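You operate a simulated robot arm through the tools that you are given. There is no shell and no other tool. Be economical: measure what you need, move in short steps, check, and stop when the job is done.

You are at the controls of a simulated two-armed robot. One attempt, no reset.

TASK
Strip the steel specks off the red bar and seat it in the chute's slot.
Fine: hold it by its post, white sleeve across and back; drop nothing.

The check looks at the end state, three seconds after you hand in, the way a careful person would. Anything else that was tipped, shoved, dropped, spilled or broken makes it a failure.

THE ROBOT
Two 7-joint arms with two-finger parallel grippers on one trunk, on a base that drives. Base frame: it is fixed to the floor where the robot stands at the start and does not move with it; the origin is under the middle of the robot, x ahead of it, y to its left, z up. Lengths are in m, angles in rad, forces in N, time in s.
The left shoulder is at the start at [0.06, 0.143, 0.926], the right one opposite. With the tool pointing down near the work surface each hand reaches from about 0.32 to 0.74 m from the robot's upright axis, wherever it stands, measured 20 degrees to its own side. Places, roughly: slot of the chute [0.7, 0.1, 1.1]; white sleeve [0.5, 0.1, 0.9]. Payload 1.57 kg a hand.
Tool frame (each hand has its own): the origin (TCP) lies between the finger pads and is the grasp point; the fingertips stand 0.03 m ahead of it; z points along the fingers, y is the line along which they close. Largest opening 0.11 m; finger width 0.024, thickness 0.012; the body of the gripper, 0.048 by 0.112 m, starts 0.078 m behind the TCP.
Orientation is that of the tool frame in the base frame, as a unit quaternion [w, x, y, z]. With the fingers straight down and closing along the base's y, the tool's x points along the base's -x, its y along +y and its z along -z.

THE INTERFACE
- The arms move only by the tool send_rows. It takes "left_increments", "right_increments" or both (then of equal length, played together; a hand with none holds still); each is a list of rows, each a list of 3 entries, a list of its own where there are three numbers: the shift along the tool's x, y, z in m, then the turn, a rotation vector about the tool's x, y, z in rad, then the opening, from 0 (shut) to 1 (fully open). In form: [[[x, y, z], [wx, wy, wz], claw], ...]. A call has 1 to 20 rows; each row shifts and turns the commanded pose from where the row before left it, along the tool's axes as they then stand. A row lasts 0.2 s, in which the tool goes at most 0.05 m and 0.15 rad; a call with a longer step from one row to the next is refused whole, and so is a gripper value outside its range. A pose out of reach is approached as far as the arm can. The call stops where the force on the tool passes 40 N (or 10 N more than at its start, if that is more) or the arm is blocked; 0.2 s more then pass. The fingers move at their own pace (about 0.045 m/s each) and stop on an object; they squeeze with about 30 N. The grip force told is the motor's: it shows also when the fingers shut on nothing. Time passes only in rows, and 0.2 s behind the last, so rows that do not move let the fingers close. The reply holds the time, the measured pose of the TCP, the force on the tool along the base axes, the opening and the grip force, in the units named above and with some noise, with the torque about the TCP (base axes, N m) and any sound that the robot's microphone picked up.
- Cameras (640 x 400 px; columns grow to the right, rows downward): "scene" is now at [0.0472, 0.0213, 1.5434]; the picture's right is [0.38, -0.92, 0.00], its down [-0.61, -0.26, -0.75] and it looks along [0.69, 0.29, -0.67] (base axes); focal length 259 px, centre (320, 200). "left" rides on the left gripper at [0.07, -0.016, -0.141] in its tool frame; the picture's right is [0.23, 0.97, 0.00], its down [-0.86, 0.20, -0.48] and it looks along [-0.47, 0.11, 0.88] (tool axes); focal length 222 px, centre (320, 200). "right" rides on the right gripper at [0.07, 0.016, -0.141] in its tool frame; the picture's right is [-0.23, 0.97, 0.00], its down [-0.86, -0.20, -0.48] and it looks along [-0.47, -0.11, 0.88] (tool axes); focal length 222 px, centre (320, 200). There is no depth. A picture from a camera that has moved, and an enlarged one, comes with that camera's place and axes in the base frame and with its lens. The place of the scene camera against the robot may be out by one fixed shift of up to 0.018 m in any direction.
- snapshot(camera): a new picture of that camera. The clock stands still meanwhile.
- raise_lower(by): slides the trunk up (or, below 0, down) by that many m; the arms and the scene camera ride with it, the base frame stays. It gives what a move gives, with no picture.
- base_move(legs): drives the robot by 1 to 6 legs, each [ahead, left, turn to the left] in m, m and rad, along the robot's own axes; the way and the turn of a leg run together, so that a leg with both is an arc; at most 1.5 m and 3.142 rad a leg. The arms and the cameras ride along, it lands a little off, and it stops where it bumps. It gives what a move gives.
- pan_tilt(pan, tilt): turns the head with the scene camera to pan (to the left, within 1.501 rad either way) and tilt (down, from -0.506 to 1.204), counted from straight ahead of the robot. It gives what a move gives.
- zoom(camera, box): a new picture of the part [left, top, right, bottom] of that camera's present view, enlarged. The clock stands still meanwhile.
- hand_in(): hands the job in; it is judged then, once.

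Go step by step. Nothing tells you exact positions but the pictures and the camera data: compare them with the known pose of the tool, close in by small moves and look again before you grip or let go. The budget is 120 turns and 92 pictures, counting those below and the enlarged ones. Unless the task says otherwise, let go and move clear before handing in, and close with one line.

The tools are called as name(argument=value, ...) on one line, values as JSON. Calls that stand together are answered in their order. send_rows: Moves the arms, as the interface text tells. Its arguments: {"type":"object","properties":{"left_increments":{"type":"array","items":{"type":"array"}},"right_increments":{"type":"array","items":{"type":"array"}}},"required":[]} The other tools are called the same way: raise_lower (by) slides the trunk up or down; base_move (legs) drives the base; pan_tilt (pan, tilt) turns the head that bears the scene camera; snapshot (camera) takes a picture; zoom (camera, box) takes an enlarged picture of a part of a camera's view; hand_in () hands the job in.

At the start:

```text
t: 0.0
left_eef_pos: [0.3635, 0.3434, 0.9996]
left_orientation: [0.0, -0.001, 1.0, -0.001]
left_contact_force: [-0.1, -0.6, -0.4]
left_wrist_torque: [0.01, 0.01, -0.01]
left_grip_width: 0.1097
left_grasp_force: 0.1
right_eef_pos: [0.4573, -0.0637, 1.0002]
right_orientation: [0.0, 0.0, 1.0, -0.001]
right_contact_force: [-0.7, 0.7, -0.1]
right_wrist_torque: [-0.01, 0.03, 0.03]
right_grip_width: 0.11
right_grasp_force: 0.0
trunk travel left (down, up): [-0.525, 0.065]
robot x, y, heading: [-0.0004, -0.0023, -0.002]
head pan, tilt: [0.394, 0.728]
```

scene: 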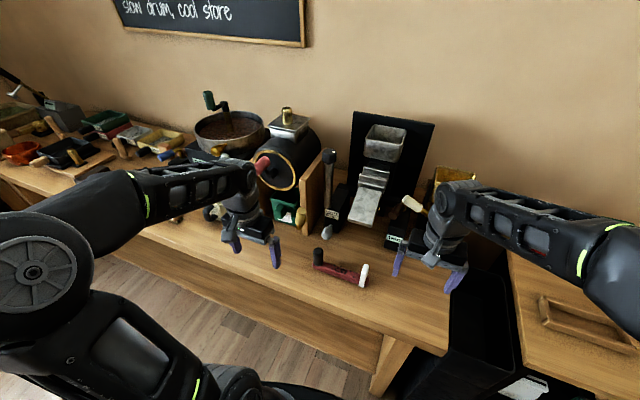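
right: 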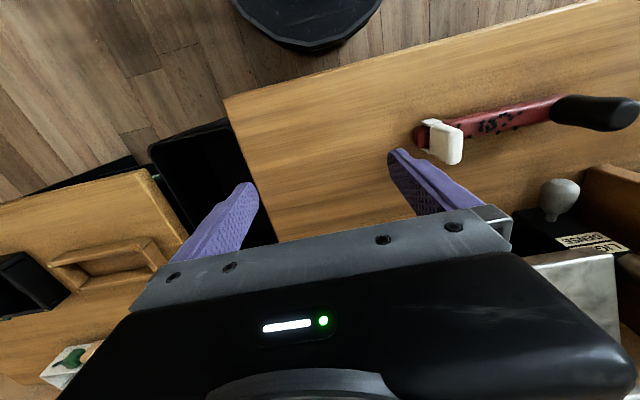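
left: 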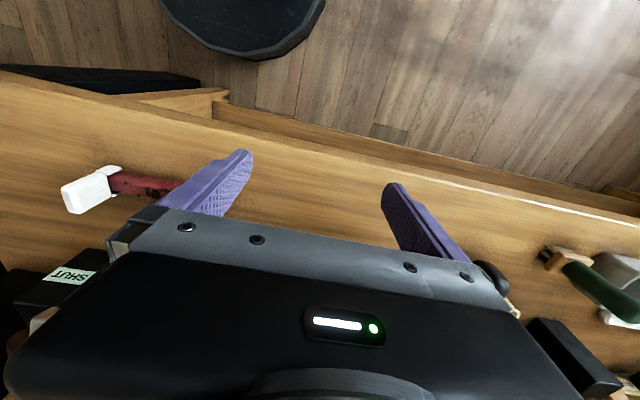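

The red bar lies on the bench with a black post at one end and a white sleeve at the other. I'll look closer at the bar and at the chute.

zoom(camera="scene", box=[280, 220, 420, 308])

zoom(camera="scene", box=[300, 100, 480, 260])

zoom(camera="right", box=[380, 70, 640, 270])

```text
4.55 times, centred on (350, 264) of scene
camera zoom: at [0.0472, 0.0213, 1.5434], right [0.38, -0.92, 0.0], down [-0.61, -0.26, -0.75], along [0.69, 0.29, -0.67], focal length 1176 px, centre (184, -91)
```

zoom: 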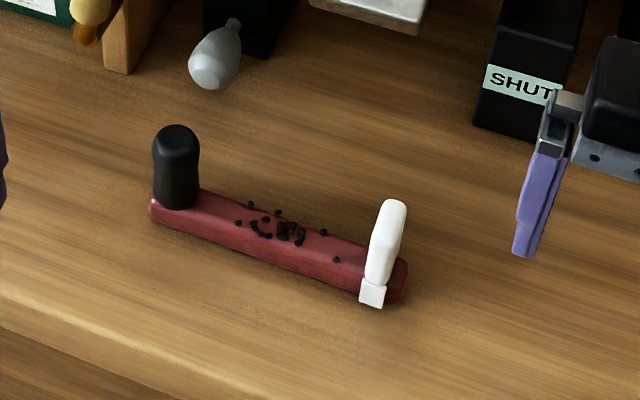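

```text
2.50 times, centred on (390, 180) of scene
camera zoom: at [0.0472, 0.0213, 1.5434], right [0.38, -0.92, 0.0], down [-0.61, -0.26, -0.75], along [0.69, 0.29, -0.67], focal length 647 px, centre (145, 250)
```

zoom: 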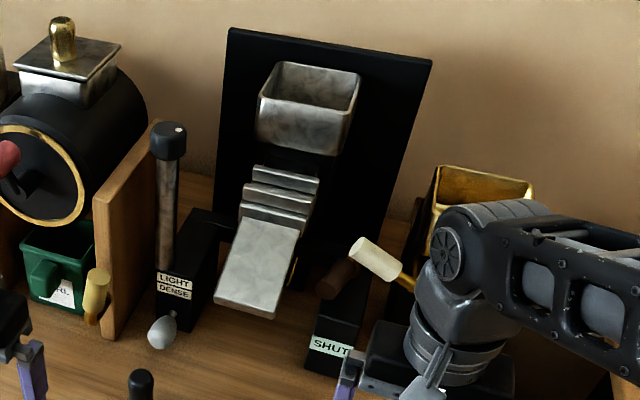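

```text
2.00 times, centred on (510, 170) of right
camera zoom: at [0.3862, -0.0485, 1.1407], right [0.23, 0.97, 0.0], down [0.86, -0.2, 0.48], along [0.47, -0.11, -0.88], focal length 444 px, centre (-60, 260)
```

zoom: 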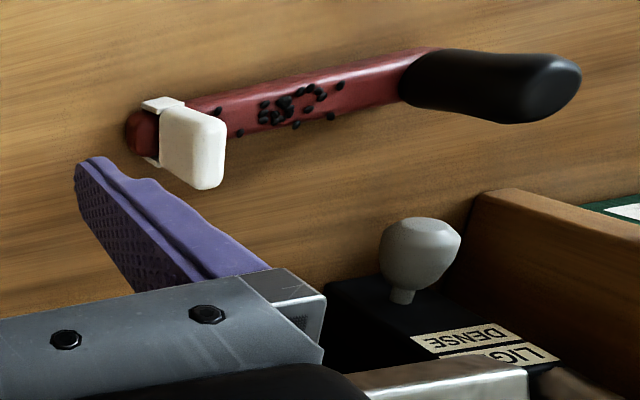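

Triangulation puts the post top near (0.47, 0.20, 0.94) and the sleeve tab near (0.478, 0.065, 0.92). Next I look closer at the slot and the chute.

zoom(camera="scene", box=[340, 110, 440, 235])

zoom(camera="left", box=[0, 100, 240, 250])

```text
3.20 times, centred on (390, 172) of scene
camera zoom: at [0.0472, 0.0213, 1.5434], right [0.38, -0.92, 0.0], down [-0.61, -0.26, -0.75], along [0.69, 0.29, -0.67], focal length 828 px, centre (96, 288)
```

zoom: 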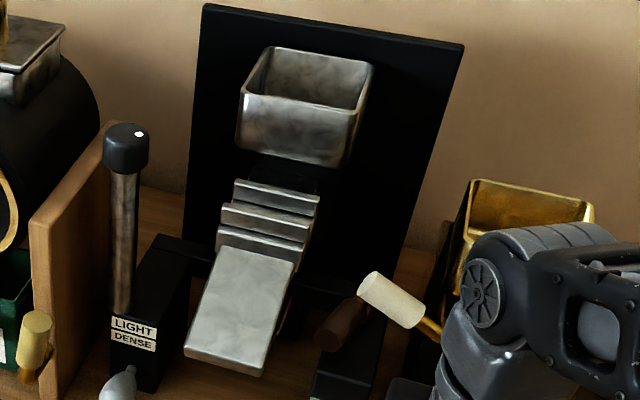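

```text
2.67 times, centred on (120, 175) of left
camera zoom: at [0.2931, 0.3277, 1.1413], right [-0.23, 0.97, 0.0], down [0.86, 0.2, 0.48], along [0.47, 0.11, -0.88], focal length 592 px, centre (853, 267)
```

zoom: 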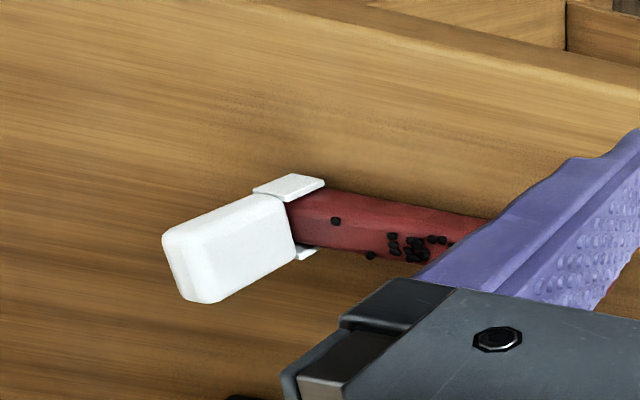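

The slot should be a gap between the chute's cross ribs. I zoom in hard on the ribs and look over the rest of the bench.

zoom(camera="scene", box=[355, 155, 405, 195])

raise_lower(by=0.06)

pan_tilt(pan=0.1, tilt=0.6)

snapshot(camera="scene")

```text
10.00 times, centred on (380, 175) of scene
camera zoom: at [0.0472, 0.0213, 1.5434], right [0.38, -0.92, 0.0], down [-0.61, -0.26, -0.75], along [0.69, 0.29, -0.67], focal length 2587 px, centre (-280, 450)
```

zoom: 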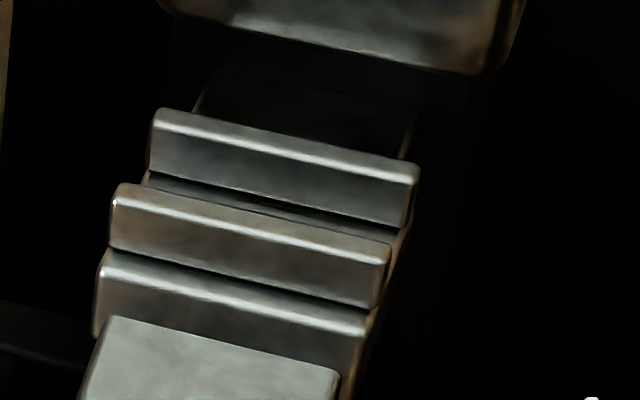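

```text
t: 1.0
left_eef_pos: [0.3621, 0.3448, 1.0589]
left_orientation: [-0.001, 0.0, 1.0, 0.0]
left_contact_force: [-0.3, -0.2, 0.2]
left_wrist_torque: [0.05, 0.03, -0.02]
left_grip_width: 0.11
left_grasp_force: 0.0
right_eef_pos: [0.4571, -0.0637, 1.0596]
right_orientation: [0.0, 0.0, 1.0, 0.0]
right_contact_force: [0.4, -0.6, -0.3]
right_wrist_torque: [-0.01, 0.02, 0.01]
right_grip_width: 0.1104
right_grasp_force: 0.1
trunk travel left (down, up): [-0.585, 0.005]
robot x, y, heading: [0.0031, -0.0015, 0.002]
head pan, tilt: [0.394, 0.728]
```

```text
t: 1.8
left_eef_pos: [0.3627, 0.3432, 1.0592]
left_orientation: [0.0, 0.0, 1.0, 0.0]
left_contact_force: [0.0, -0.3, 0.0]
left_wrist_torque: [0.03, 0.01, 0.0]
left_grip_width: 0.1103
left_grasp_force: 0.0
right_eef_pos: [0.4567, -0.0643, 1.061]
right_orientation: [0.001, 0.0, 1.0, 0.0]
right_contact_force: [0.3, 0.2, 0.1]
right_wrist_torque: [-0.01, 0.0, 0.01]
right_grip_width: 0.1099
right_grasp_force: 0.2
trunk travel left (down, up): [-0.585, 0.005]
robot x, y, heading: [0.0002, -0.0055, -0.001]
head pan, tilt: [0.099, 0.6]
```

```text
82 pictures are left
camera scene: at [0.0578, -0.002, 1.6144], right [0.1, -0.99, 0.0], down [-0.56, -0.06, -0.82], along [0.82, 0.08, -0.57], focal length 259 px, centre (320, 200)
```

scene: 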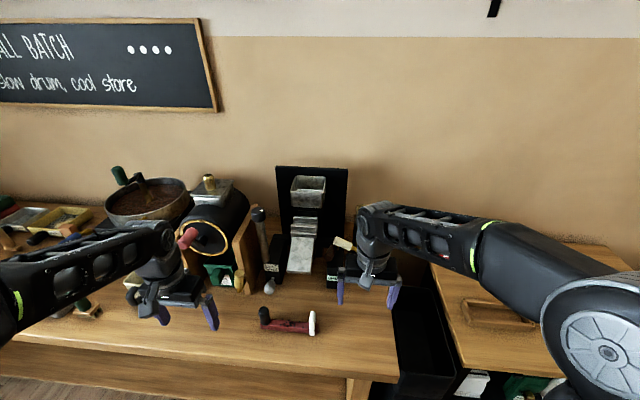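

I zoom on the chute and bar from this viewpoint.

zoom(camera="scene", box=[270, 160, 360, 290])

zoom(camera="scene", box=[250, 295, 330, 345])

zoom(camera="scene", box=[280, 208, 330, 240])

```text
3.08 times, centred on (315, 225) of scene
camera zoom: at [0.0578, -0.002, 1.6144], right [0.1, -0.99, 0.0], down [-0.56, -0.06, -0.82], along [0.82, 0.08, -0.57], focal length 796 px, centre (335, 123)
```

zoom: 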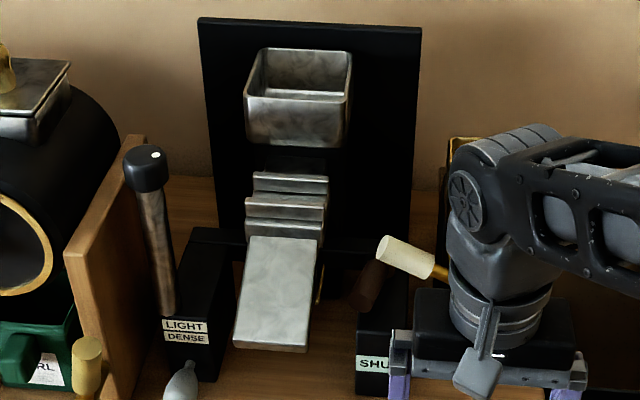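

```text
8.00 times, centred on (290, 320) of scene
camera zoom: at [0.0578, -0.002, 1.6144], right [0.1, -0.99, 0.0], down [-0.56, -0.06, -0.82], along [0.82, 0.08, -0.57], focal length 2069 px, centre (560, -760)
```

zoom: 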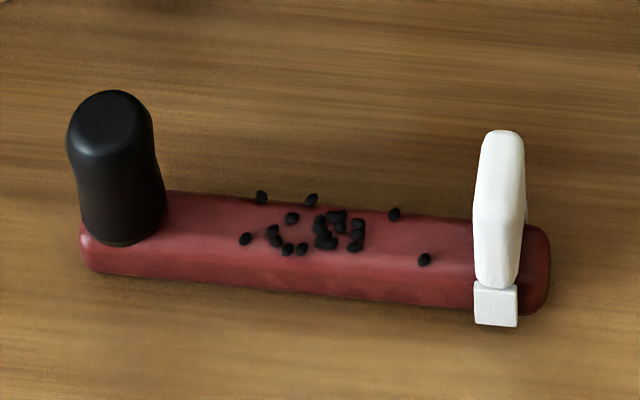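

```text
12.50 times, centred on (305, 224) of scene
camera zoom: at [0.0578, -0.002, 1.6144], right [0.1, -0.99, 0.0], down [-0.56, -0.06, -0.82], along [0.82, 0.08, -0.57], focal length 3234 px, centre (508, -100)
```

zoom: 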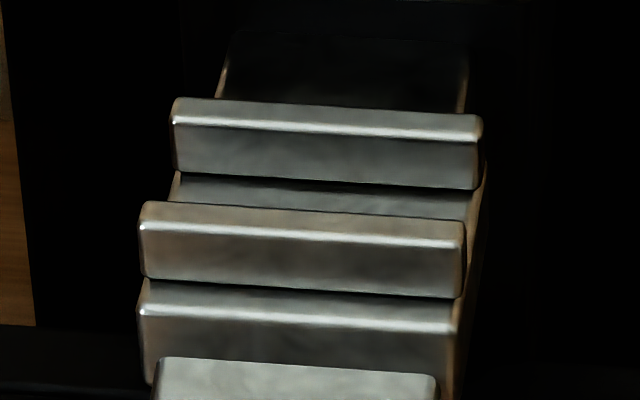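

The chute shows two raised ribs with an open-ended gap between them, which is surely the slot. I move the right hand up and sideways to get an oblique wrist view of the chute.

send_rows(right_increments=[[[0, -0.035, -0.035], [0, 0, 0], 1], [[0, -0.035, -0.035], [0, 0, 0], 1], [[0, -0.035, -0.035], [0, 0, 0], 1], [[0, -0.035, -0.035], [0, 0, 0], 1], [[0, 0, 0], [0, 0, -0.15], 1], [[0, 0, 0], [0, 0, -0.15], 1], [[0, 0, 0], [0, 0, -0.15], 1], [[0, 0, 0], [0, 0, -0.15], 1], [[0, 0, 0], [0, -0.15, 0], 1], [[0, 0, 0], [0, -0.15, 0], 1], [[0, 0, 0], [0, -0.15, 0], 1], [[0, 0, 0], [0, -0.15, 0], 1]])

snapshot(camera="right")

```text
t: 4.4
left_eef_pos: [0.3615, 0.343, 1.0601]
left_orientation: [-0.001, 0.001, 1.0, -0.001]
left_contact_force: [0.6, 0.5, -0.5]
left_wrist_torque: [0.01, -0.02, 0.02]
left_grip_width: 0.1102
left_grasp_force: 0.1
right_eef_pos: [0.4565, -0.1689, 1.1654]
right_orientation: [0.283, -0.282, 0.912, 0.087]
right_contact_force: [-0.4, 0.0, 0.7]
right_wrist_torque: [0.01, 0.01, 0.0]
right_grip_width: 0.1101
right_grasp_force: 0.1
right hand out of reach, approached as far as the arm can: row 4
trunk travel left (down, up): [-0.585, 0.005]
robot x, y, heading: [-0.0029, -0.0017, 0.005]
head pan, tilt: [0.099, 0.6]
```

```text
78 pictures are left
camera right: at [0.333, -0.2341, 1.2412], right [-0.4, 0.91, 0.13], down [0.47, 0.08, 0.88], along [0.79, 0.41, -0.46], focal length 222 px, centre (320, 200)
```

right: 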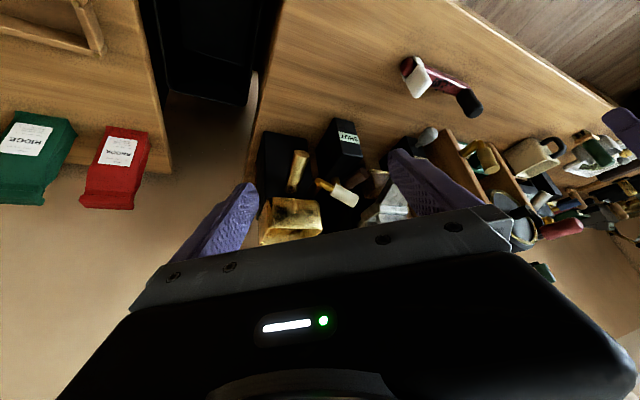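

The chute is just behind the finger in this inverted view. I pitch the hand up a bit more and look again.

send_rows(right_increments=[[[0, 0, 0], [0, -0.15, 0], 1], [[0, 0, 0], [0, -0.15, 0], 1], [[0, 0, 0], [0, -0.15, 0], 1], [[0, 0, 0], [0, -0.15, 0], 1]])

snapshot(camera="right")

```text
t: 5.4
left_eef_pos: [0.3633, 0.3435, 1.0599]
left_orientation: [0.001, 0.0, 1.0, 0.0]
left_contact_force: [0.2, 0.2, 0.1]
left_wrist_torque: [0.02, -0.01, -0.01]
left_grip_width: 0.11
left_grasp_force: 0.1
right_eef_pos: [0.4574, -0.1697, 1.1635]
right_orientation: [0.54, -0.244, 0.788, 0.168]
right_contact_force: [0.3, -0.8, 1.0]
right_wrist_torque: [0.01, -0.03, 0.03]
right_grip_width: 0.11
right_grasp_force: 0.1
trunk travel left (down, up): [-0.585, 0.005]
robot x, y, heading: [0.0015, 0.0002, -0.003]
head pan, tilt: [0.099, 0.6]
```

```text
77 pictures are left
camera right: at [0.3176, -0.2455, 1.1498], right [-0.48, 0.85, 0.21], down [0.0, -0.24, 0.97], along [0.88, 0.47, 0.12], focal length 222 px, centre (320, 200)
```

right: 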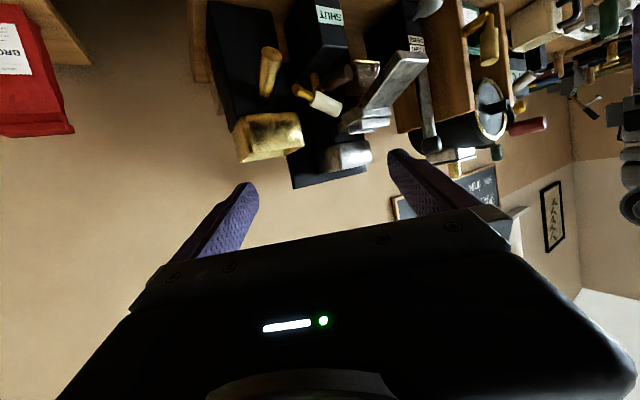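

Good view of the chute's profile. Zooming in.

zoom(camera="right", box=[310, 40, 450, 180])

zoom(camera="right", box=[335, 90, 405, 140])

```text
2.86 times, centred on (380, 110) of right
camera zoom: at [0.3176, -0.2455, 1.1498], right [-0.48, 0.85, 0.21], down [0.0, -0.24, 0.97], along [0.88, 0.47, 0.12], focal length 635 px, centre (149, 457)
```

zoom: 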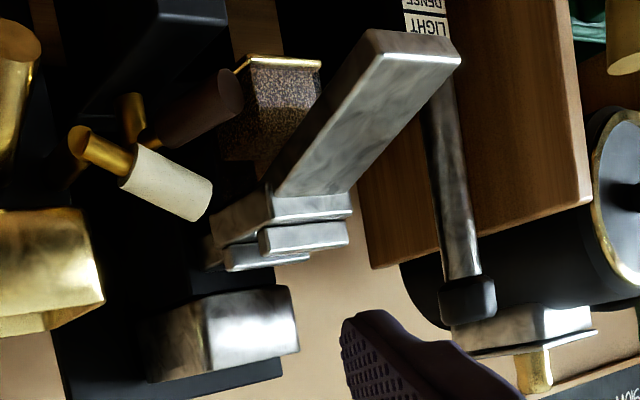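

```text
8.00 times, centred on (370, 115) of right
camera zoom: at [0.3176, -0.2455, 1.1498], right [-0.48, 0.85, 0.21], down [0.0, -0.24, 0.97], along [0.88, 0.47, 0.12], focal length 1777 px, centre (-80, 880)
```

zoom: 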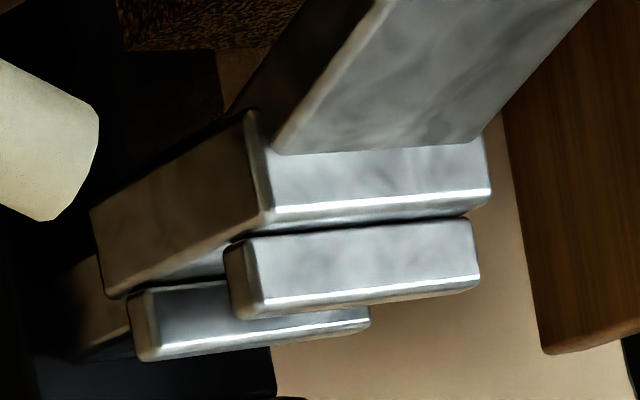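

The chute has a block (top z≈1.062) with two ribs running along y, from y 0.069 to 0.149, with tops at z≈1.082. The slot opens upward at x≈0.70 and is about 24 mm wide, and the bar is about 21 mm wide.

Plan: the left hand holds the post, the right hand grips the sleeve tab, both closing along x. I bring both hands to that orientation.

send_rows(right_increments=[[[0, 0, 0], [0, 0.15, 0], 1], [[0, 0, 0], [0, 0.15, 0], 1], [[0, 0, 0], [0, 0.15, 0], 1], [[0, 0, 0], [0, 0.15, 0], 1], [[0, 0, 0], [0, 0.15, 0], 1], [[0, 0, 0], [0, 0.15, 0], 1], [[0, 0, 0], [0, 0.15, 0], 1], [[0, 0, 0], [0, 0.15, 0], 1], [[0, 0, 0], [0, 0, -0.1387], 1], [[0, 0, 0], [0, 0, -0.1387], 1], [[0, 0, 0], [0, 0, -0.1387], 1], [[0, 0, 0], [0, 0, -0.1387], 1], [[0, 0, 0], [0, 0, -0.1387], 1], [[0, 0, 0], [0, 0, -0.1387], 1], [[0, 0, 0], [0, 0, -0.1387], 1]], left_increments=[[[-0.0275, -0.025, 0], [0, 0, 0], 1], [[-0.0275, -0.025, 0], [0, 0, 0], 1], [[-0.0275, -0.025, 0], [0, 0, 0], 1], [[-0.0275, -0.025, 0], [0, 0, 0], 1], [[0, 0, 0], [0, 0, 0.1428], 1], [[0, 0, 0], [0, 0, 0.1428], 1], [[0, 0, 0], [0, 0, 0.1428], 1], [[0, 0, 0], [0, 0, 0.1428], 1], [[0, 0, 0], [0, 0, 0.1428], 1], [[0, 0, 0], [0, 0, 0.1428], 1], [[0, 0, 0], [0, 0, 0.1428], 1], [[0, 0, 0], [0, 0, 0.1428], 1], [[0, 0, 0], [0, 0, 0.1428], 1], [[0, 0, 0], [0, 0, 0.1428], 1], [[0, 0, 0], [0, 0, 0.1428], 1]])

snapshot(camera="left")

snapshot(camera="right")

```text
t: 8.6
left_eef_pos: [0.4717, 0.2444, 1.0598]
left_orientation: [0.0, 0.708, 0.707, 0.0]
left_contact_force: [-0.6, -0.6, -0.4]
left_wrist_torque: [0.02, 0.03, -0.04]
left_grip_width: 0.1103
left_grasp_force: 0.1
right_eef_pos: [0.4572, -0.1693, 1.1649]
right_orientation: [-0.001, 0.708, -0.707, 0.0]
right_contact_force: [0.6, -0.2, -0.2]
right_wrist_torque: [-0.01, -0.01, -0.02]
right_grip_width: 0.1097
right_grasp_force: 0.1
trunk travel left (down, up): [-0.585, 0.005]
robot x, y, heading: [-0.0, 0.0002, 0.001]
head pan, tilt: [0.099, 0.6]
```

```text
74 pictures are left
camera left: at [0.4565, 0.3137, 1.2013], right [0.97, 0.23, 0.0], down [0.2, -0.86, 0.48], along [0.11, -0.47, -0.88], focal length 222 px, centre (320, 200)
```

left: 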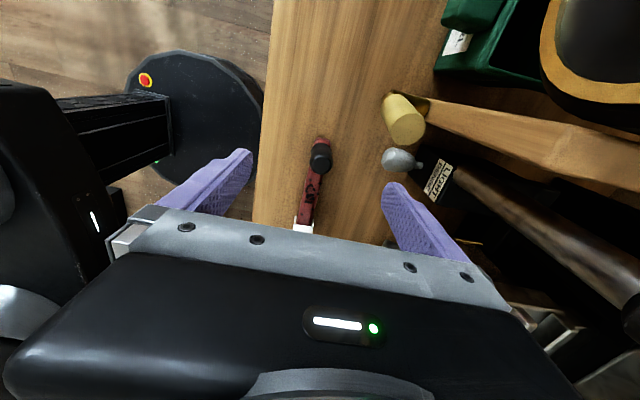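

```text
73 pictures are left
camera right: at [0.4404, -0.2396, 1.3053], right [-0.97, 0.23, 0.0], down [0.2, 0.86, 0.48], along [0.11, 0.47, -0.88], focal length 222 px, centre (320, 200)
```

right: 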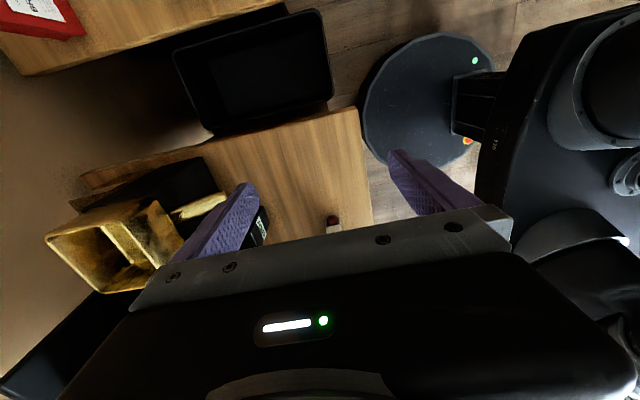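

Both hands have the planned orientation. I zoom the left camera on the post.

zoom(camera="left", box=[280, 120, 360, 240])

zoom(camera="right", box=[300, 180, 380, 240])

```text
3.33 times, centred on (320, 180) of left
camera zoom: at [0.4565, 0.3137, 1.2013], right [0.97, 0.23, 0.0], down [0.2, -0.86, 0.48], along [0.11, -0.47, -0.88], focal length 740 px, centre (320, 267)
```

zoom: 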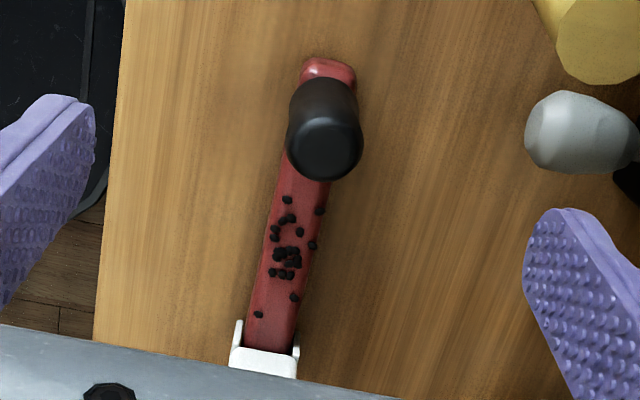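

```text
6.67 times, centred on (340, 210) of right
camera zoom: at [0.4404, -0.2396, 1.3053], right [-0.97, 0.23, 0.0], down [0.2, 0.86, 0.48], along [0.11, 0.47, -0.88], focal length 1481 px, centre (187, 133)
```

zoom: 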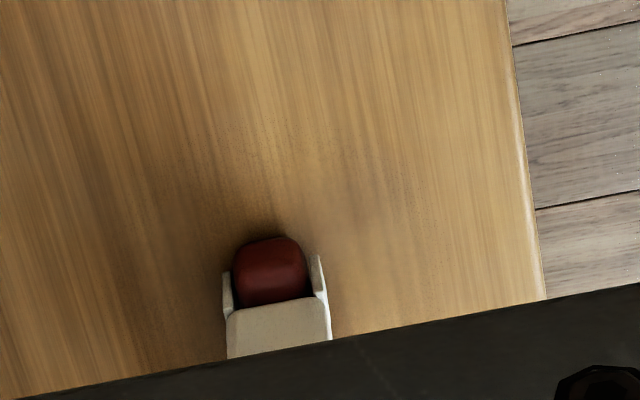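

From the wrist cameras alone the post top is near (0.480, 0.219, 0.926) and the bar lies along y at x≈0.479; the scene camera is shifted by about 12 mm. I lower the left hand part-way over the post.

send_rows(left_increments=[[[-0.0128, 0.004, 0.0], [0, 0, 0], 0.7], [[-0.0128, 0.004, 0.0], [0, 0, 0], 0.7], [[0, 0, 0.035], [0, 0, 0], 0.7], [[0, 0, 0.035], [0, 0, 0], 0.7], [[0, 0, 0.025], [0, 0, 0], 0.7], [[0, 0, 0], [0, 0, 0], 0.7]])

zoom(camera="left", box=[200, 100, 440, 250])

zoom(camera="scene", box=[210, 240, 350, 350])

```text
t: 10.0
left_eef_pos: [0.4789, 0.2183, 0.9631]
left_orientation: [0.0, 0.708, 0.706, 0.0]
left_contact_force: [-0.4, 0.1, -0.5]
left_wrist_torque: [-0.03, 0.01, 0.0]
left_grip_width: 0.077
left_grasp_force: 0.0
right_eef_pos: [0.4576, -0.1697, 1.1659]
right_orientation: [0.0, 0.707, -0.707, 0.0]
right_contact_force: [1.0, -0.5, 0.3]
right_wrist_torque: [0.0, 0.01, -0.01]
right_grip_width: 0.1099
right_grasp_force: 0.1
trunk travel left (down, up): [-0.585, 0.005]
robot x, y, heading: [-0.0008, 0.0016, 0.0]
head pan, tilt: [0.099, 0.6]
```

```text
2.67 times, centred on (320, 175) of left
camera zoom: at [0.4637, 0.2888, 1.1057], right [0.97, 0.23, 0.0], down [0.2, -0.86, 0.48], along [0.11, -0.47, -0.88], focal length 592 px, centre (320, 267)
```

zoom: 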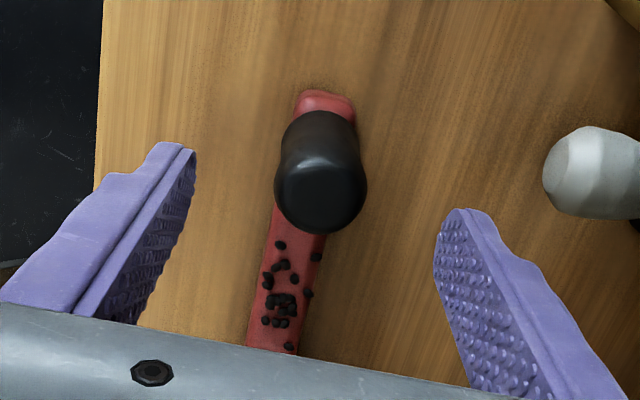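

```text
3.64 times, centred on (280, 295) of scene
camera zoom: at [0.0575, -0.0022, 1.6144], right [0.1, -1.0, 0.0], down [-0.56, -0.06, -0.83], along [0.82, 0.08, -0.56], focal length 941 px, centre (466, -146)
```

zoom: 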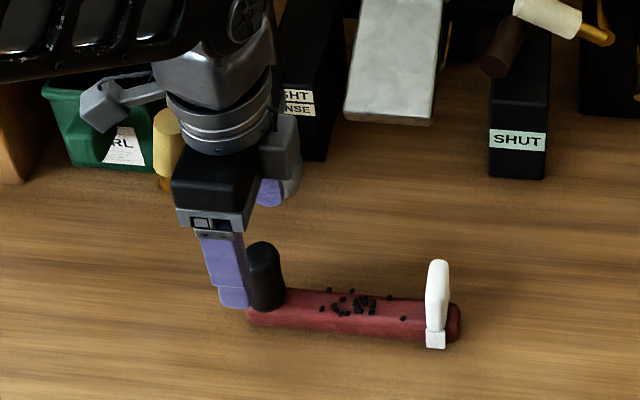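

Cross-checking the scene and wrist views, the post top is lower than I thought, about z 0.907 at y≈0.2135. I shift slightly and lower in small steps.

send_rows(left_increments=[[[-0.005, 0.002, 0.02], [0, 0, 0], 0.7], [[0, 0, 0.02], [0, 0, 0], 0.7], [[0, 0, 0.015], [0, 0, 0], 0.7], [[0, 0, 0], [0, 0, 0], 0.7]])

zoom(camera="left", box=[200, 100, 440, 250])

zoom(camera="scene", box=[220, 270, 320, 350])

```text
t: 11.0
left_eef_pos: [0.4822, 0.2125, 0.9097]
left_orientation: [0.0, 0.707, 0.708, 0.0]
left_contact_force: [0.4, -0.8, -0.8]
left_wrist_torque: [0.04, 0.02, -0.04]
left_grip_width: 0.0769
left_grasp_force: 0.1
right_eef_pos: [0.4573, -0.1691, 1.1648]
right_orientation: [0.0, 0.707, -0.707, 0.0]
right_contact_force: [0.3, -0.1, 0.3]
right_wrist_torque: [-0.02, 0.01, 0.01]
right_grip_width: 0.1101
right_grasp_force: 0.1
trunk travel left (down, up): [-0.585, 0.005]
robot x, y, heading: [-0.0026, 0.0017, 0.008]
head pan, tilt: [0.099, 0.6]
```

```text
2.67 times, centred on (320, 175) of left
camera zoom: at [0.4661, 0.2828, 1.0511], right [0.97, 0.23, 0.0], down [0.2, -0.86, 0.48], along [0.11, -0.47, -0.88], focal length 592 px, centre (320, 267)
```

zoom: 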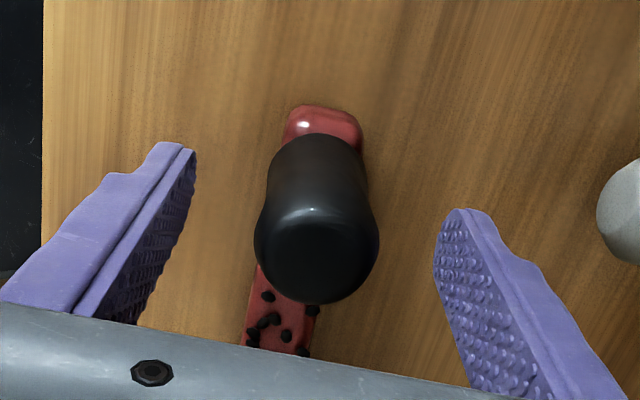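

```text
5.00 times, centred on (270, 310) of scene
camera zoom: at [0.0576, -0.0021, 1.6144], right [0.1, -1.0, 0.0], down [-0.56, -0.06, -0.83], along [0.82, 0.08, -0.56], focal length 1293 px, centre (570, -350)
```

zoom: 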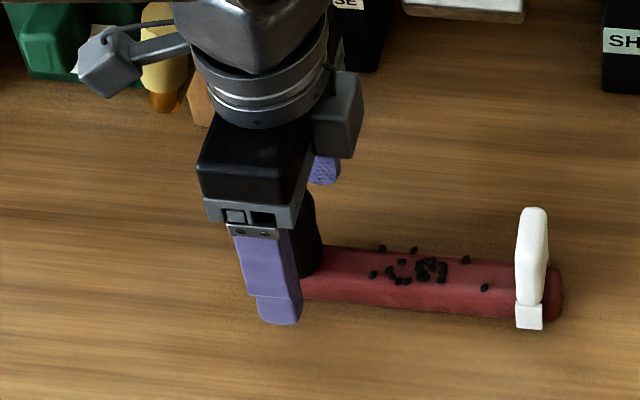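

The post top is now placed at about (0.482, 0.2105, 0.903), 34 mm wide. I lower 20 mm more and check before gripping.

send_rows(left_increments=[[[-0.002, 0, 0.012], [0, 0, 0], 0.6], [[0, 0, 0.008], [0, 0, 0], 0.6], [[0, 0, 0], [0, 0, 0], 0.6]])

zoom(camera="left", box=[200, 100, 440, 250])

zoom(camera="scene", box=[250, 290, 310, 340])

```text
t: 11.8
left_eef_pos: [0.4829, 0.2115, 0.8906]
left_orientation: [0.0, 0.707, 0.707, 0.001]
left_contact_force: [-0.2, -0.1, -0.1]
left_wrist_torque: [0.03, 0.02, 0.02]
left_grip_width: 0.0662
left_grasp_force: 0.0
right_eef_pos: [0.458, -0.1682, 1.1649]
right_orientation: [-0.001, 0.707, -0.707, 0.001]
right_contact_force: [1.2, -0.4, -1.1]
right_wrist_torque: [0.0, 0.0, 0.0]
right_grip_width: 0.1101
right_grasp_force: 0.1
trunk travel left (down, up): [-0.585, 0.005]
robot x, y, heading: [0.001, 0.0009, -0.001]
head pan, tilt: [0.099, 0.6]
```

```text
2.67 times, centred on (320, 175) of left
camera zoom: at [0.4664, 0.2809, 1.0317], right [0.97, 0.23, 0.0], down [0.2, -0.85, 0.48], along [0.11, -0.47, -0.88], focal length 592 px, centre (320, 267)
```

zoom: 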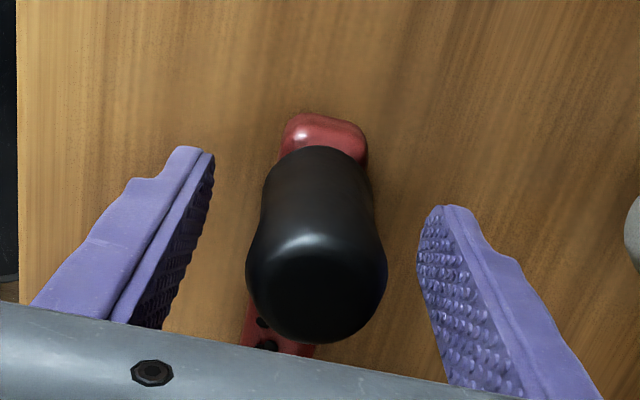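

```text
8.00 times, centred on (280, 315) of scene
camera zoom: at [0.0578, -0.0021, 1.6144], right [0.1, -1.0, 0.0], down [-0.56, -0.06, -0.83], along [0.82, 0.08, -0.56], focal length 2069 px, centre (640, -720)
```

zoom: 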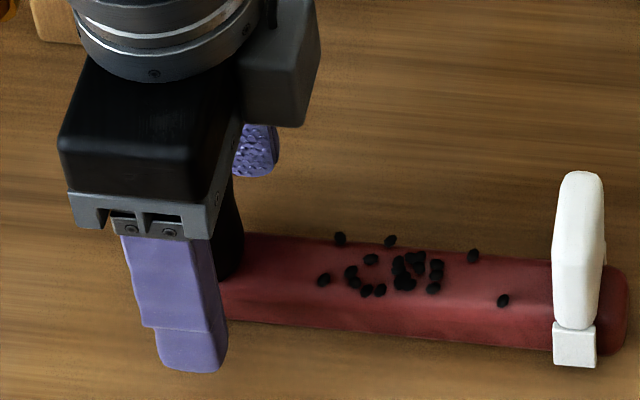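

The fingers straddle the post properly. I close the left hand on it.

send_rows(left_increments=[[[-0.002, 0, 0], [0, 0, 0], 0.5], [[0, 0, 0], [0, 0, 0], 0.2], [[0, 0, 0], [0, 0, 0], 0.1], [[0, 0, 0], [0, 0, 0], 0.1], [[0, 0, 0], [0, 0, 0], 0.1]])

zoom(camera="left", box=[200, 100, 440, 250])

```text
t: 13.0
left_eef_pos: [0.482, 0.2093, 0.8898]
left_orientation: [0.0, 0.707, 0.707, -0.001]
left_contact_force: [-0.5, -1.3, -0.1]
left_wrist_torque: [0.01, 0.09, -0.02]
left_grip_width: 0.0315
left_grasp_force: 30.4
right_eef_pos: [0.4558, -0.169, 1.1642]
right_orientation: [0.0, 0.708, -0.707, 0.0]
right_contact_force: [-0.9, -0.4, 0.2]
right_wrist_torque: [0.02, -0.01, -0.03]
right_grip_width: 0.11
right_grasp_force: 0.1
trunk travel left (down, up): [-0.585, 0.005]
robot x, y, heading: [0.0001, -0.0034, 0.002]
head pan, tilt: [0.099, 0.6]
```

```text
2.67 times, centred on (320, 175) of left
camera zoom: at [0.4665, 0.2793, 1.0314], right [0.97, 0.23, 0.0], down [0.2, -0.85, 0.48], along [0.11, -0.47, -0.88], focal length 592 px, centre (320, 267)
```

zoom: 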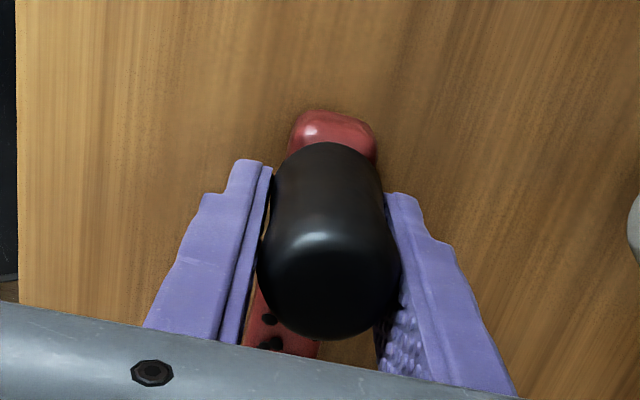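

The post is held at 31.5 mm. I lift the bar 15 mm and bring the right hand, leaning outward, toward the sleeve tab.

send_rows(left_increments=[[[0, 0, -0.005], [0, 0, 0], 0.1], [[0, 0, -0.005], [0, 0, 0], 0.1], [[0, 0, -0.005], [0, 0, 0], 0.1], [[0, 0, 0], [0, 0, 0], 0.1], [[0, 0, 0], [0, 0, 0], 0.1], [[0, 0, 0], [0, 0, 0], 0.1], [[0, 0, 0], [0, 0, 0], 0.1], [[0, 0, 0], [0, 0, 0], 0.1], [[0, 0, 0], [0, 0, 0], 0.1]], right_increments=[[[-0.0317, -0.0038, 0.02], [0, 0, 0], 0.7], [[-0.0317, -0.0038, 0.02], [0, 0, 0], 0.7], [[-0.0317, -0.0038, 0.02], [0, 0, 0], 0.7], [[-0.0317, -0.0038, 0.02], [0, 0, 0], 0.7], [[-0.0317, -0.0038, 0.02], [0, 0, 0], 0.7], [[-0.0317, -0.0038, 0.02], [0, 0, 0], 0.7], [[0, 0, 0], [0, -0.15, 0], 0.7], [[0, 0, 0], [0, -0.15, 0], 0.7], [[0, 0, 0], [0, -0.15, 0], 0.7]])

snapshot(camera="right")

zoom(camera="scene", box=[220, 230, 360, 345])

```text
t: 15.0
left_eef_pos: [0.4829, 0.208, 0.9057]
left_orientation: [-0.001, 0.707, 0.707, -0.001]
left_contact_force: [0.7, -0.5, -2.5]
left_wrist_torque: [0.11, 0.02, 0.04]
left_grip_width: 0.0312
left_grasp_force: 30.1
right_eef_pos: [0.4795, 0.0207, 1.0447]
right_orientation: [-0.159, 0.69, -0.688, -0.158]
right_contact_force: [-0.7, -0.5, 0.2]
right_wrist_torque: [-0.04, -0.02, 0.02]
right_grip_width: 0.077
right_grasp_force: 0.0
trunk travel left (down, up): [-0.585, 0.005]
robot x, y, heading: [-0.0011, -0.0004, 0.001]
head pan, tilt: [0.099, 0.6]
```

```text
63 pictures are left
camera right: at [0.4627, -0.1049, 1.141], right [-0.97, 0.2, 0.1], down [0.2, 0.56, 0.8], along [0.11, 0.8, -0.59], focal length 222 px, centre (320, 200)
```

right: 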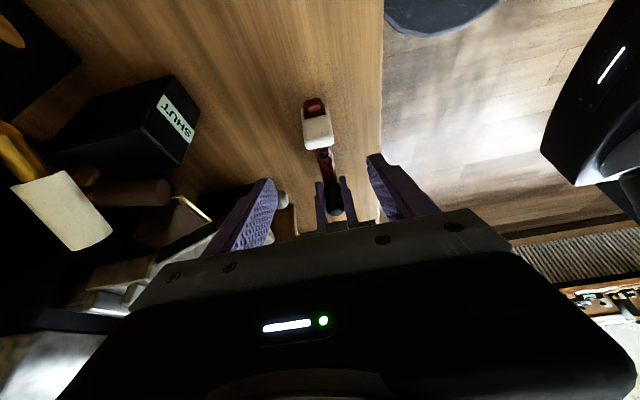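

```text
3.48 times, centred on (290, 288) of scene
camera zoom: at [0.0579, -0.0033, 1.6144], right [0.1, -1.0, 0.0], down [-0.56, -0.06, -0.83], along [0.82, 0.08, -0.56], focal length 900 px, centre (424, -104)
```

zoom: 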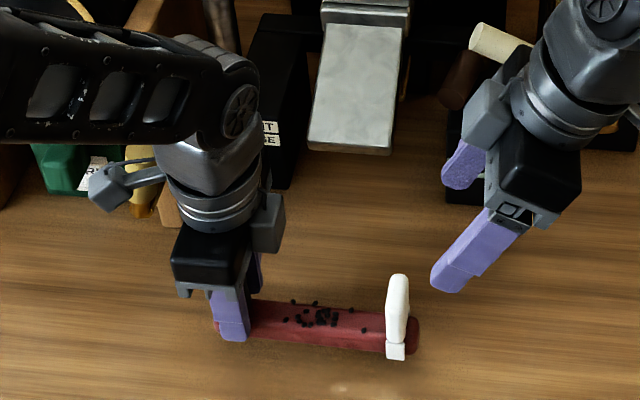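

The bar is lifted level. I zoom the right camera on the sleeve to localize the tab.

zoom(camera="right", box=[270, 80, 390, 220])

```text
2.86 times, centred on (330, 150) of right
camera zoom: at [0.4627, -0.1049, 1.141], right [-0.97, 0.2, 0.1], down [0.2, 0.56, 0.8], along [0.11, 0.8, -0.59], focal length 635 px, centre (291, 343)
```

zoom: 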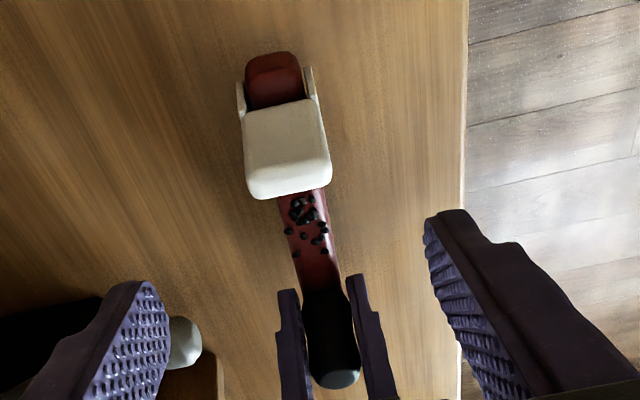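

The tab is about 37 mm wide in x, centred near (0.479, 0.081), top near z 0.92. I advance along the finger direction most of the way.

send_rows(right_increments=[[[0.0016, 0, 0.035], [0, 0, 0], 0.7], [[0.0016, 0, 0.035], [0, 0, 0], 0.7], [[0.0016, 0, 0.03], [0, 0, 0], 0.7], [[0, 0, 0], [0, 0, 0], 0.7]])

zoom(camera="right", box=[220, 80, 440, 230])

zoom(camera="scene", box=[250, 270, 350, 340])

```text
t: 16.0
left_eef_pos: [0.4831, 0.2091, 0.9055]
left_orientation: [0.0, 0.707, 0.707, 0.0]
left_contact_force: [0.0, -0.1, -2.6]
left_wrist_torque: [0.15, -0.01, -0.02]
left_grip_width: 0.0315
left_grasp_force: 30.0
right_eef_pos: [0.4801, 0.0606, 0.9525]
right_orientation: [-0.158, 0.689, -0.689, -0.157]
right_contact_force: [0.6, -0.4, -0.1]
right_wrist_torque: [0.02, 0.0, 0.0]
right_grip_width: 0.0769
right_grasp_force: 0.1
trunk travel left (down, up): [-0.585, 0.005]
robot x, y, heading: [-0.0003, 0.0013, 0.003]
head pan, tilt: [0.099, 0.6]
```

```text
2.67 times, centred on (330, 155) of right
camera zoom: at [0.4631, -0.0644, 1.0487], right [-0.97, 0.2, 0.1], down [0.2, 0.56, 0.8], along [0.11, 0.8, -0.59], focal length 592 px, centre (293, 320)
```

zoom: 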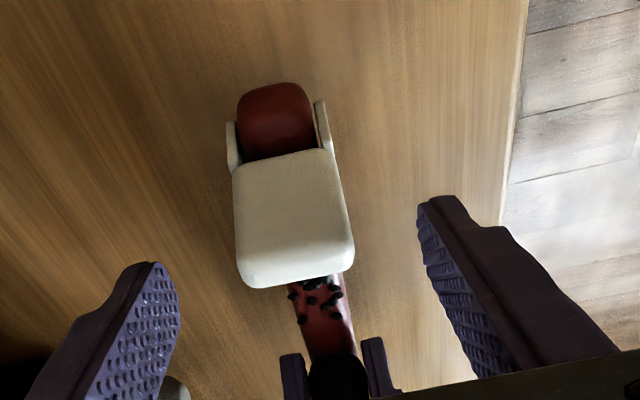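

```text
5.71 times, centred on (300, 305) of scene
camera zoom: at [0.0577, -0.0021, 1.6144], right [0.1, -1.0, 0.0], down [-0.56, -0.06, -0.83], along [0.82, 0.08, -0.56], focal length 1478 px, centre (434, -400)
```

zoom: 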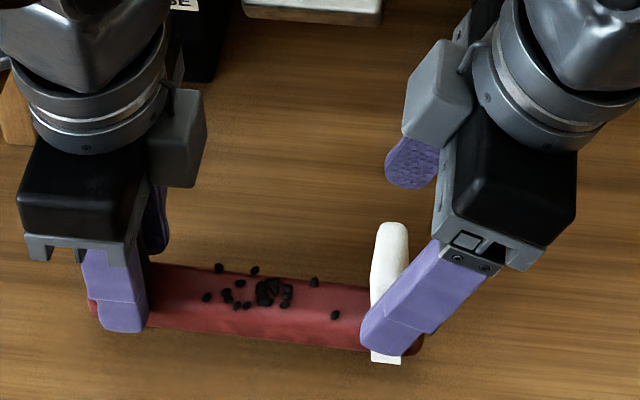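

The tab sits centred between the right fingers. I advance the remaining 36 mm.

send_rows(right_increments=[[[0, 0, 0.012], [0, 0, 0], 0.7], [[0, 0, 0.012], [0, 0, 0], 0.7], [[0, 0, 0.012], [0, 0, 0], 0.7], [[0, 0, 0], [0, 0, 0], 0.6]])

zoom(camera="right", box=[220, 80, 440, 230])

zoom(camera="scene", box=[250, 270, 350, 340])

```text
t: 17.0
left_eef_pos: [0.4831, 0.2095, 0.9054]
left_orientation: [0.001, 0.707, 0.707, -0.001]
left_contact_force: [-0.6, 0.4, -2.2]
left_wrist_torque: [0.14, 0.03, -0.05]
left_grip_width: 0.0313
left_grasp_force: 29.5
right_eef_pos: [0.4794, 0.0761, 0.92]
right_orientation: [-0.158, 0.69, -0.689, -0.158]
right_contact_force: [-0.3, 0.0, -0.5]
right_wrist_torque: [-0.02, 0.03, -0.02]
right_grip_width: 0.0662
right_grasp_force: 0.0
trunk travel left (down, up): [-0.585, 0.005]
robot x, y, heading: [0.0004, 0.0023, 0.007]
head pan, tilt: [0.099, 0.6]
```

```text
2.67 times, centred on (330, 155) of right
camera zoom: at [0.4628, -0.049, 1.0168], right [-0.97, 0.2, 0.1], down [0.2, 0.56, 0.8], along [0.11, 0.8, -0.59], focal length 592 px, centre (293, 320)
```

zoom: 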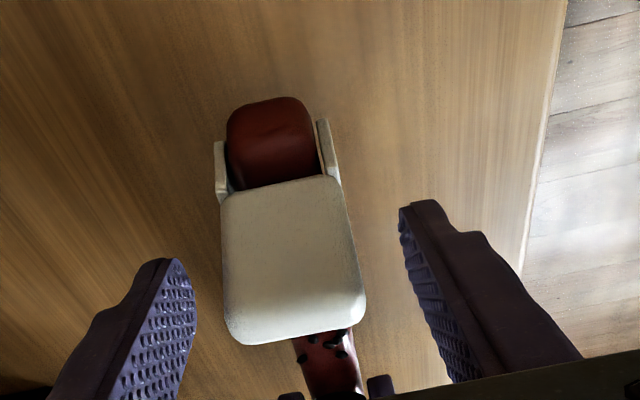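

```text
5.71 times, centred on (300, 305) of scene
camera zoom: at [0.0579, -0.0021, 1.6144], right [0.1, -1.0, 0.0], down [-0.56, -0.06, -0.82], along [0.82, 0.08, -0.57], focal length 1478 px, centre (434, -400)
```

zoom: 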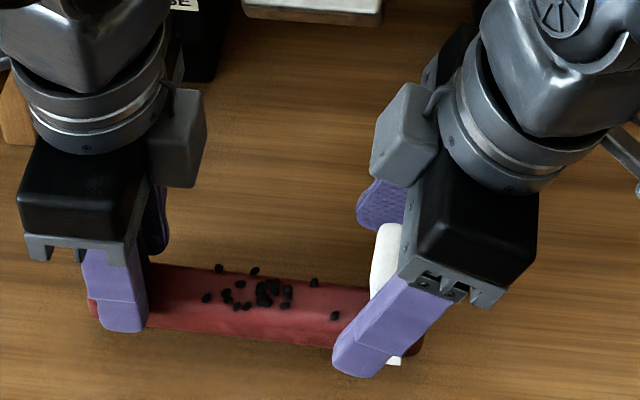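

The right fingers straddle the tab. I nudge slightly and close on it.

send_rows(right_increments=[[[0.003, 0, 0], [0, 0, 0], 0.5], [[0, 0, 0], [0, 0, 0], 0.4], [[0, 0, 0], [0, 0, 0], 0.3], [[0, 0, 0], [0, 0, 0], 0.2], [[0, 0, 0], [0, 0, 0], 0.2]])

zoom(camera="right", box=[220, 80, 440, 230])

```text
t: 18.2
left_eef_pos: [0.4833, 0.2103, 0.9043]
left_orientation: [0.0, 0.707, 0.708, 0.0]
left_contact_force: [-0.8, 0.0, -1.4]
left_wrist_torque: [-0.03, -0.21, 0.06]
left_grip_width: 0.0316
left_grasp_force: 30.0
right_eef_pos: [0.4805, 0.0735, 0.919]
right_orientation: [0.158, -0.689, 0.689, 0.158]
right_contact_force: [-0.2, -0.1, 0.8]
right_wrist_torque: [0.09, 0.19, -0.02]
right_grip_width: 0.0363
right_grasp_force: 29.8
trunk travel left (down, up): [-0.585, 0.005]
robot x, y, heading: [-0.0004, -0.0022, 0.003]
head pan, tilt: [0.099, 0.6]
```

```text
2.67 times, centred on (330, 155) of right
camera zoom: at [0.4629, -0.0515, 1.0155], right [-0.97, 0.2, 0.1], down [0.2, 0.56, 0.8], along [0.11, 0.8, -0.59], focal length 592 px, centre (293, 320)
```

zoom: 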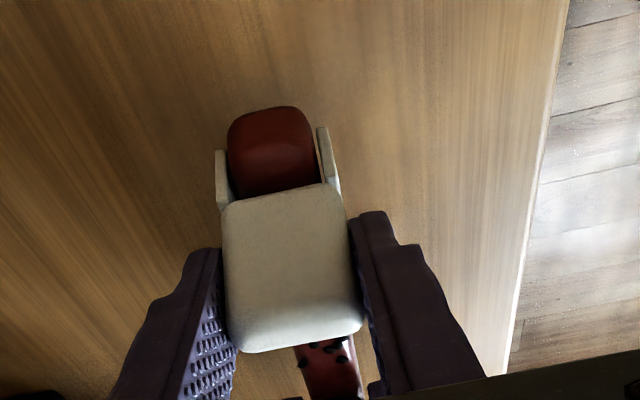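

Both holds are fine, but the inner gripper housings would nearly touch before the sleeve reaches the post. I reopen the right hand, lean it 0.3 rad further out and regrip.

send_rows(right_increments=[[[0, 0, 0], [0, 0, 0], 0.45], [[0, 0, 0], [0, 0, 0], 0.6], [[0, 0, 0], [0, 0, 0], 0.6], [[0.002, 0, -0.0015], [0, -0.15, 0], 0.6], [[0.002, 0, -0.0015], [0, -0.15, 0], 0.6], [[0, 0, 0], [0, 0, 0], 0.6]])

zoom(camera="right", box=[220, 60, 440, 230])

zoom(camera="scene", box=[250, 260, 370, 340])

```text
t: 19.6
left_eef_pos: [0.4808, 0.2087, 0.9043]
left_orientation: [-0.001, 0.708, 0.706, -0.001]
left_contact_force: [0.1, -0.2, -1.7]
left_wrist_torque: [0.14, 0.04, -0.03]
left_grip_width: 0.0315
left_grasp_force: 30.0
right_eef_pos: [0.4804, 0.07, 0.9193]
right_orientation: [-0.258, 0.659, -0.657, -0.259]
right_contact_force: [-0.1, 0.3, 0.2]
right_wrist_torque: [0.0, -0.02, -0.02]
right_grip_width: 0.0661
right_grasp_force: 0.1
trunk travel left (down, up): [-0.585, 0.005]
robot x, y, heading: [-0.001, 0.0004, 0.003]
head pan, tilt: [0.099, 0.6]
```

```text
2.35 times, centred on (330, 145) of right
camera zoom: at [0.4627, -0.0793, 0.975], right [-0.97, 0.17, 0.15], down [0.2, 0.3, 0.93], along [0.11, 0.94, -0.32], focal length 523 px, centre (296, 329)
```

zoom: 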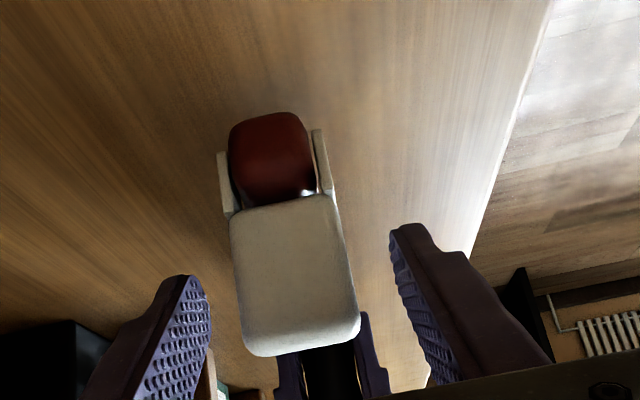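

```text
5.00 times, centred on (310, 300) of scene
camera zoom: at [0.0579, -0.0015, 1.6144], right [0.1, -0.99, 0.0], down [-0.56, -0.06, -0.82], along [0.82, 0.08, -0.57], focal length 1293 px, centre (370, -300)
```

zoom: 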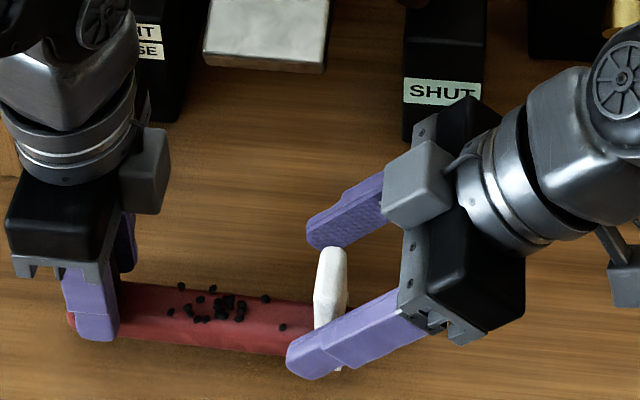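

The tab lies inside the fingers at the steeper lean. I back off 5 mm along the fingers and grip.

send_rows(right_increments=[[[0, 0, -0.005], [0, 0, 0], 0.5], [[0, 0, 0], [0, 0, 0], 0.4], [[0, 0, 0], [0, 0, 0], 0.3], [[0, 0, 0], [0, 0, 0], 0.2], [[0, 0, 0], [0, 0, 0], 0.2]])

```text
t: 20.8
left_eef_pos: [0.4829, 0.2096, 0.9038]
left_orientation: [-0.001, 0.707, 0.707, -0.001]
left_contact_force: [1.8, -0.3, -1.7]
left_wrist_torque: [-0.15, 0.36, 0.22]
left_grip_width: 0.0315
left_grasp_force: 30.5
right_eef_pos: [0.481, 0.0652, 0.9227]
right_orientation: [0.26, -0.657, 0.658, 0.259]
right_contact_force: [-1.0, 0.7, 0.8]
right_wrist_torque: [0.14, -0.31, 0.02]
right_grip_width: 0.0363
right_grasp_force: 30.1
trunk travel left (down, up): [-0.585, 0.005]
robot x, y, heading: [-0.0029, -0.0042, 0.001]
head pan, tilt: [0.099, 0.6]
```

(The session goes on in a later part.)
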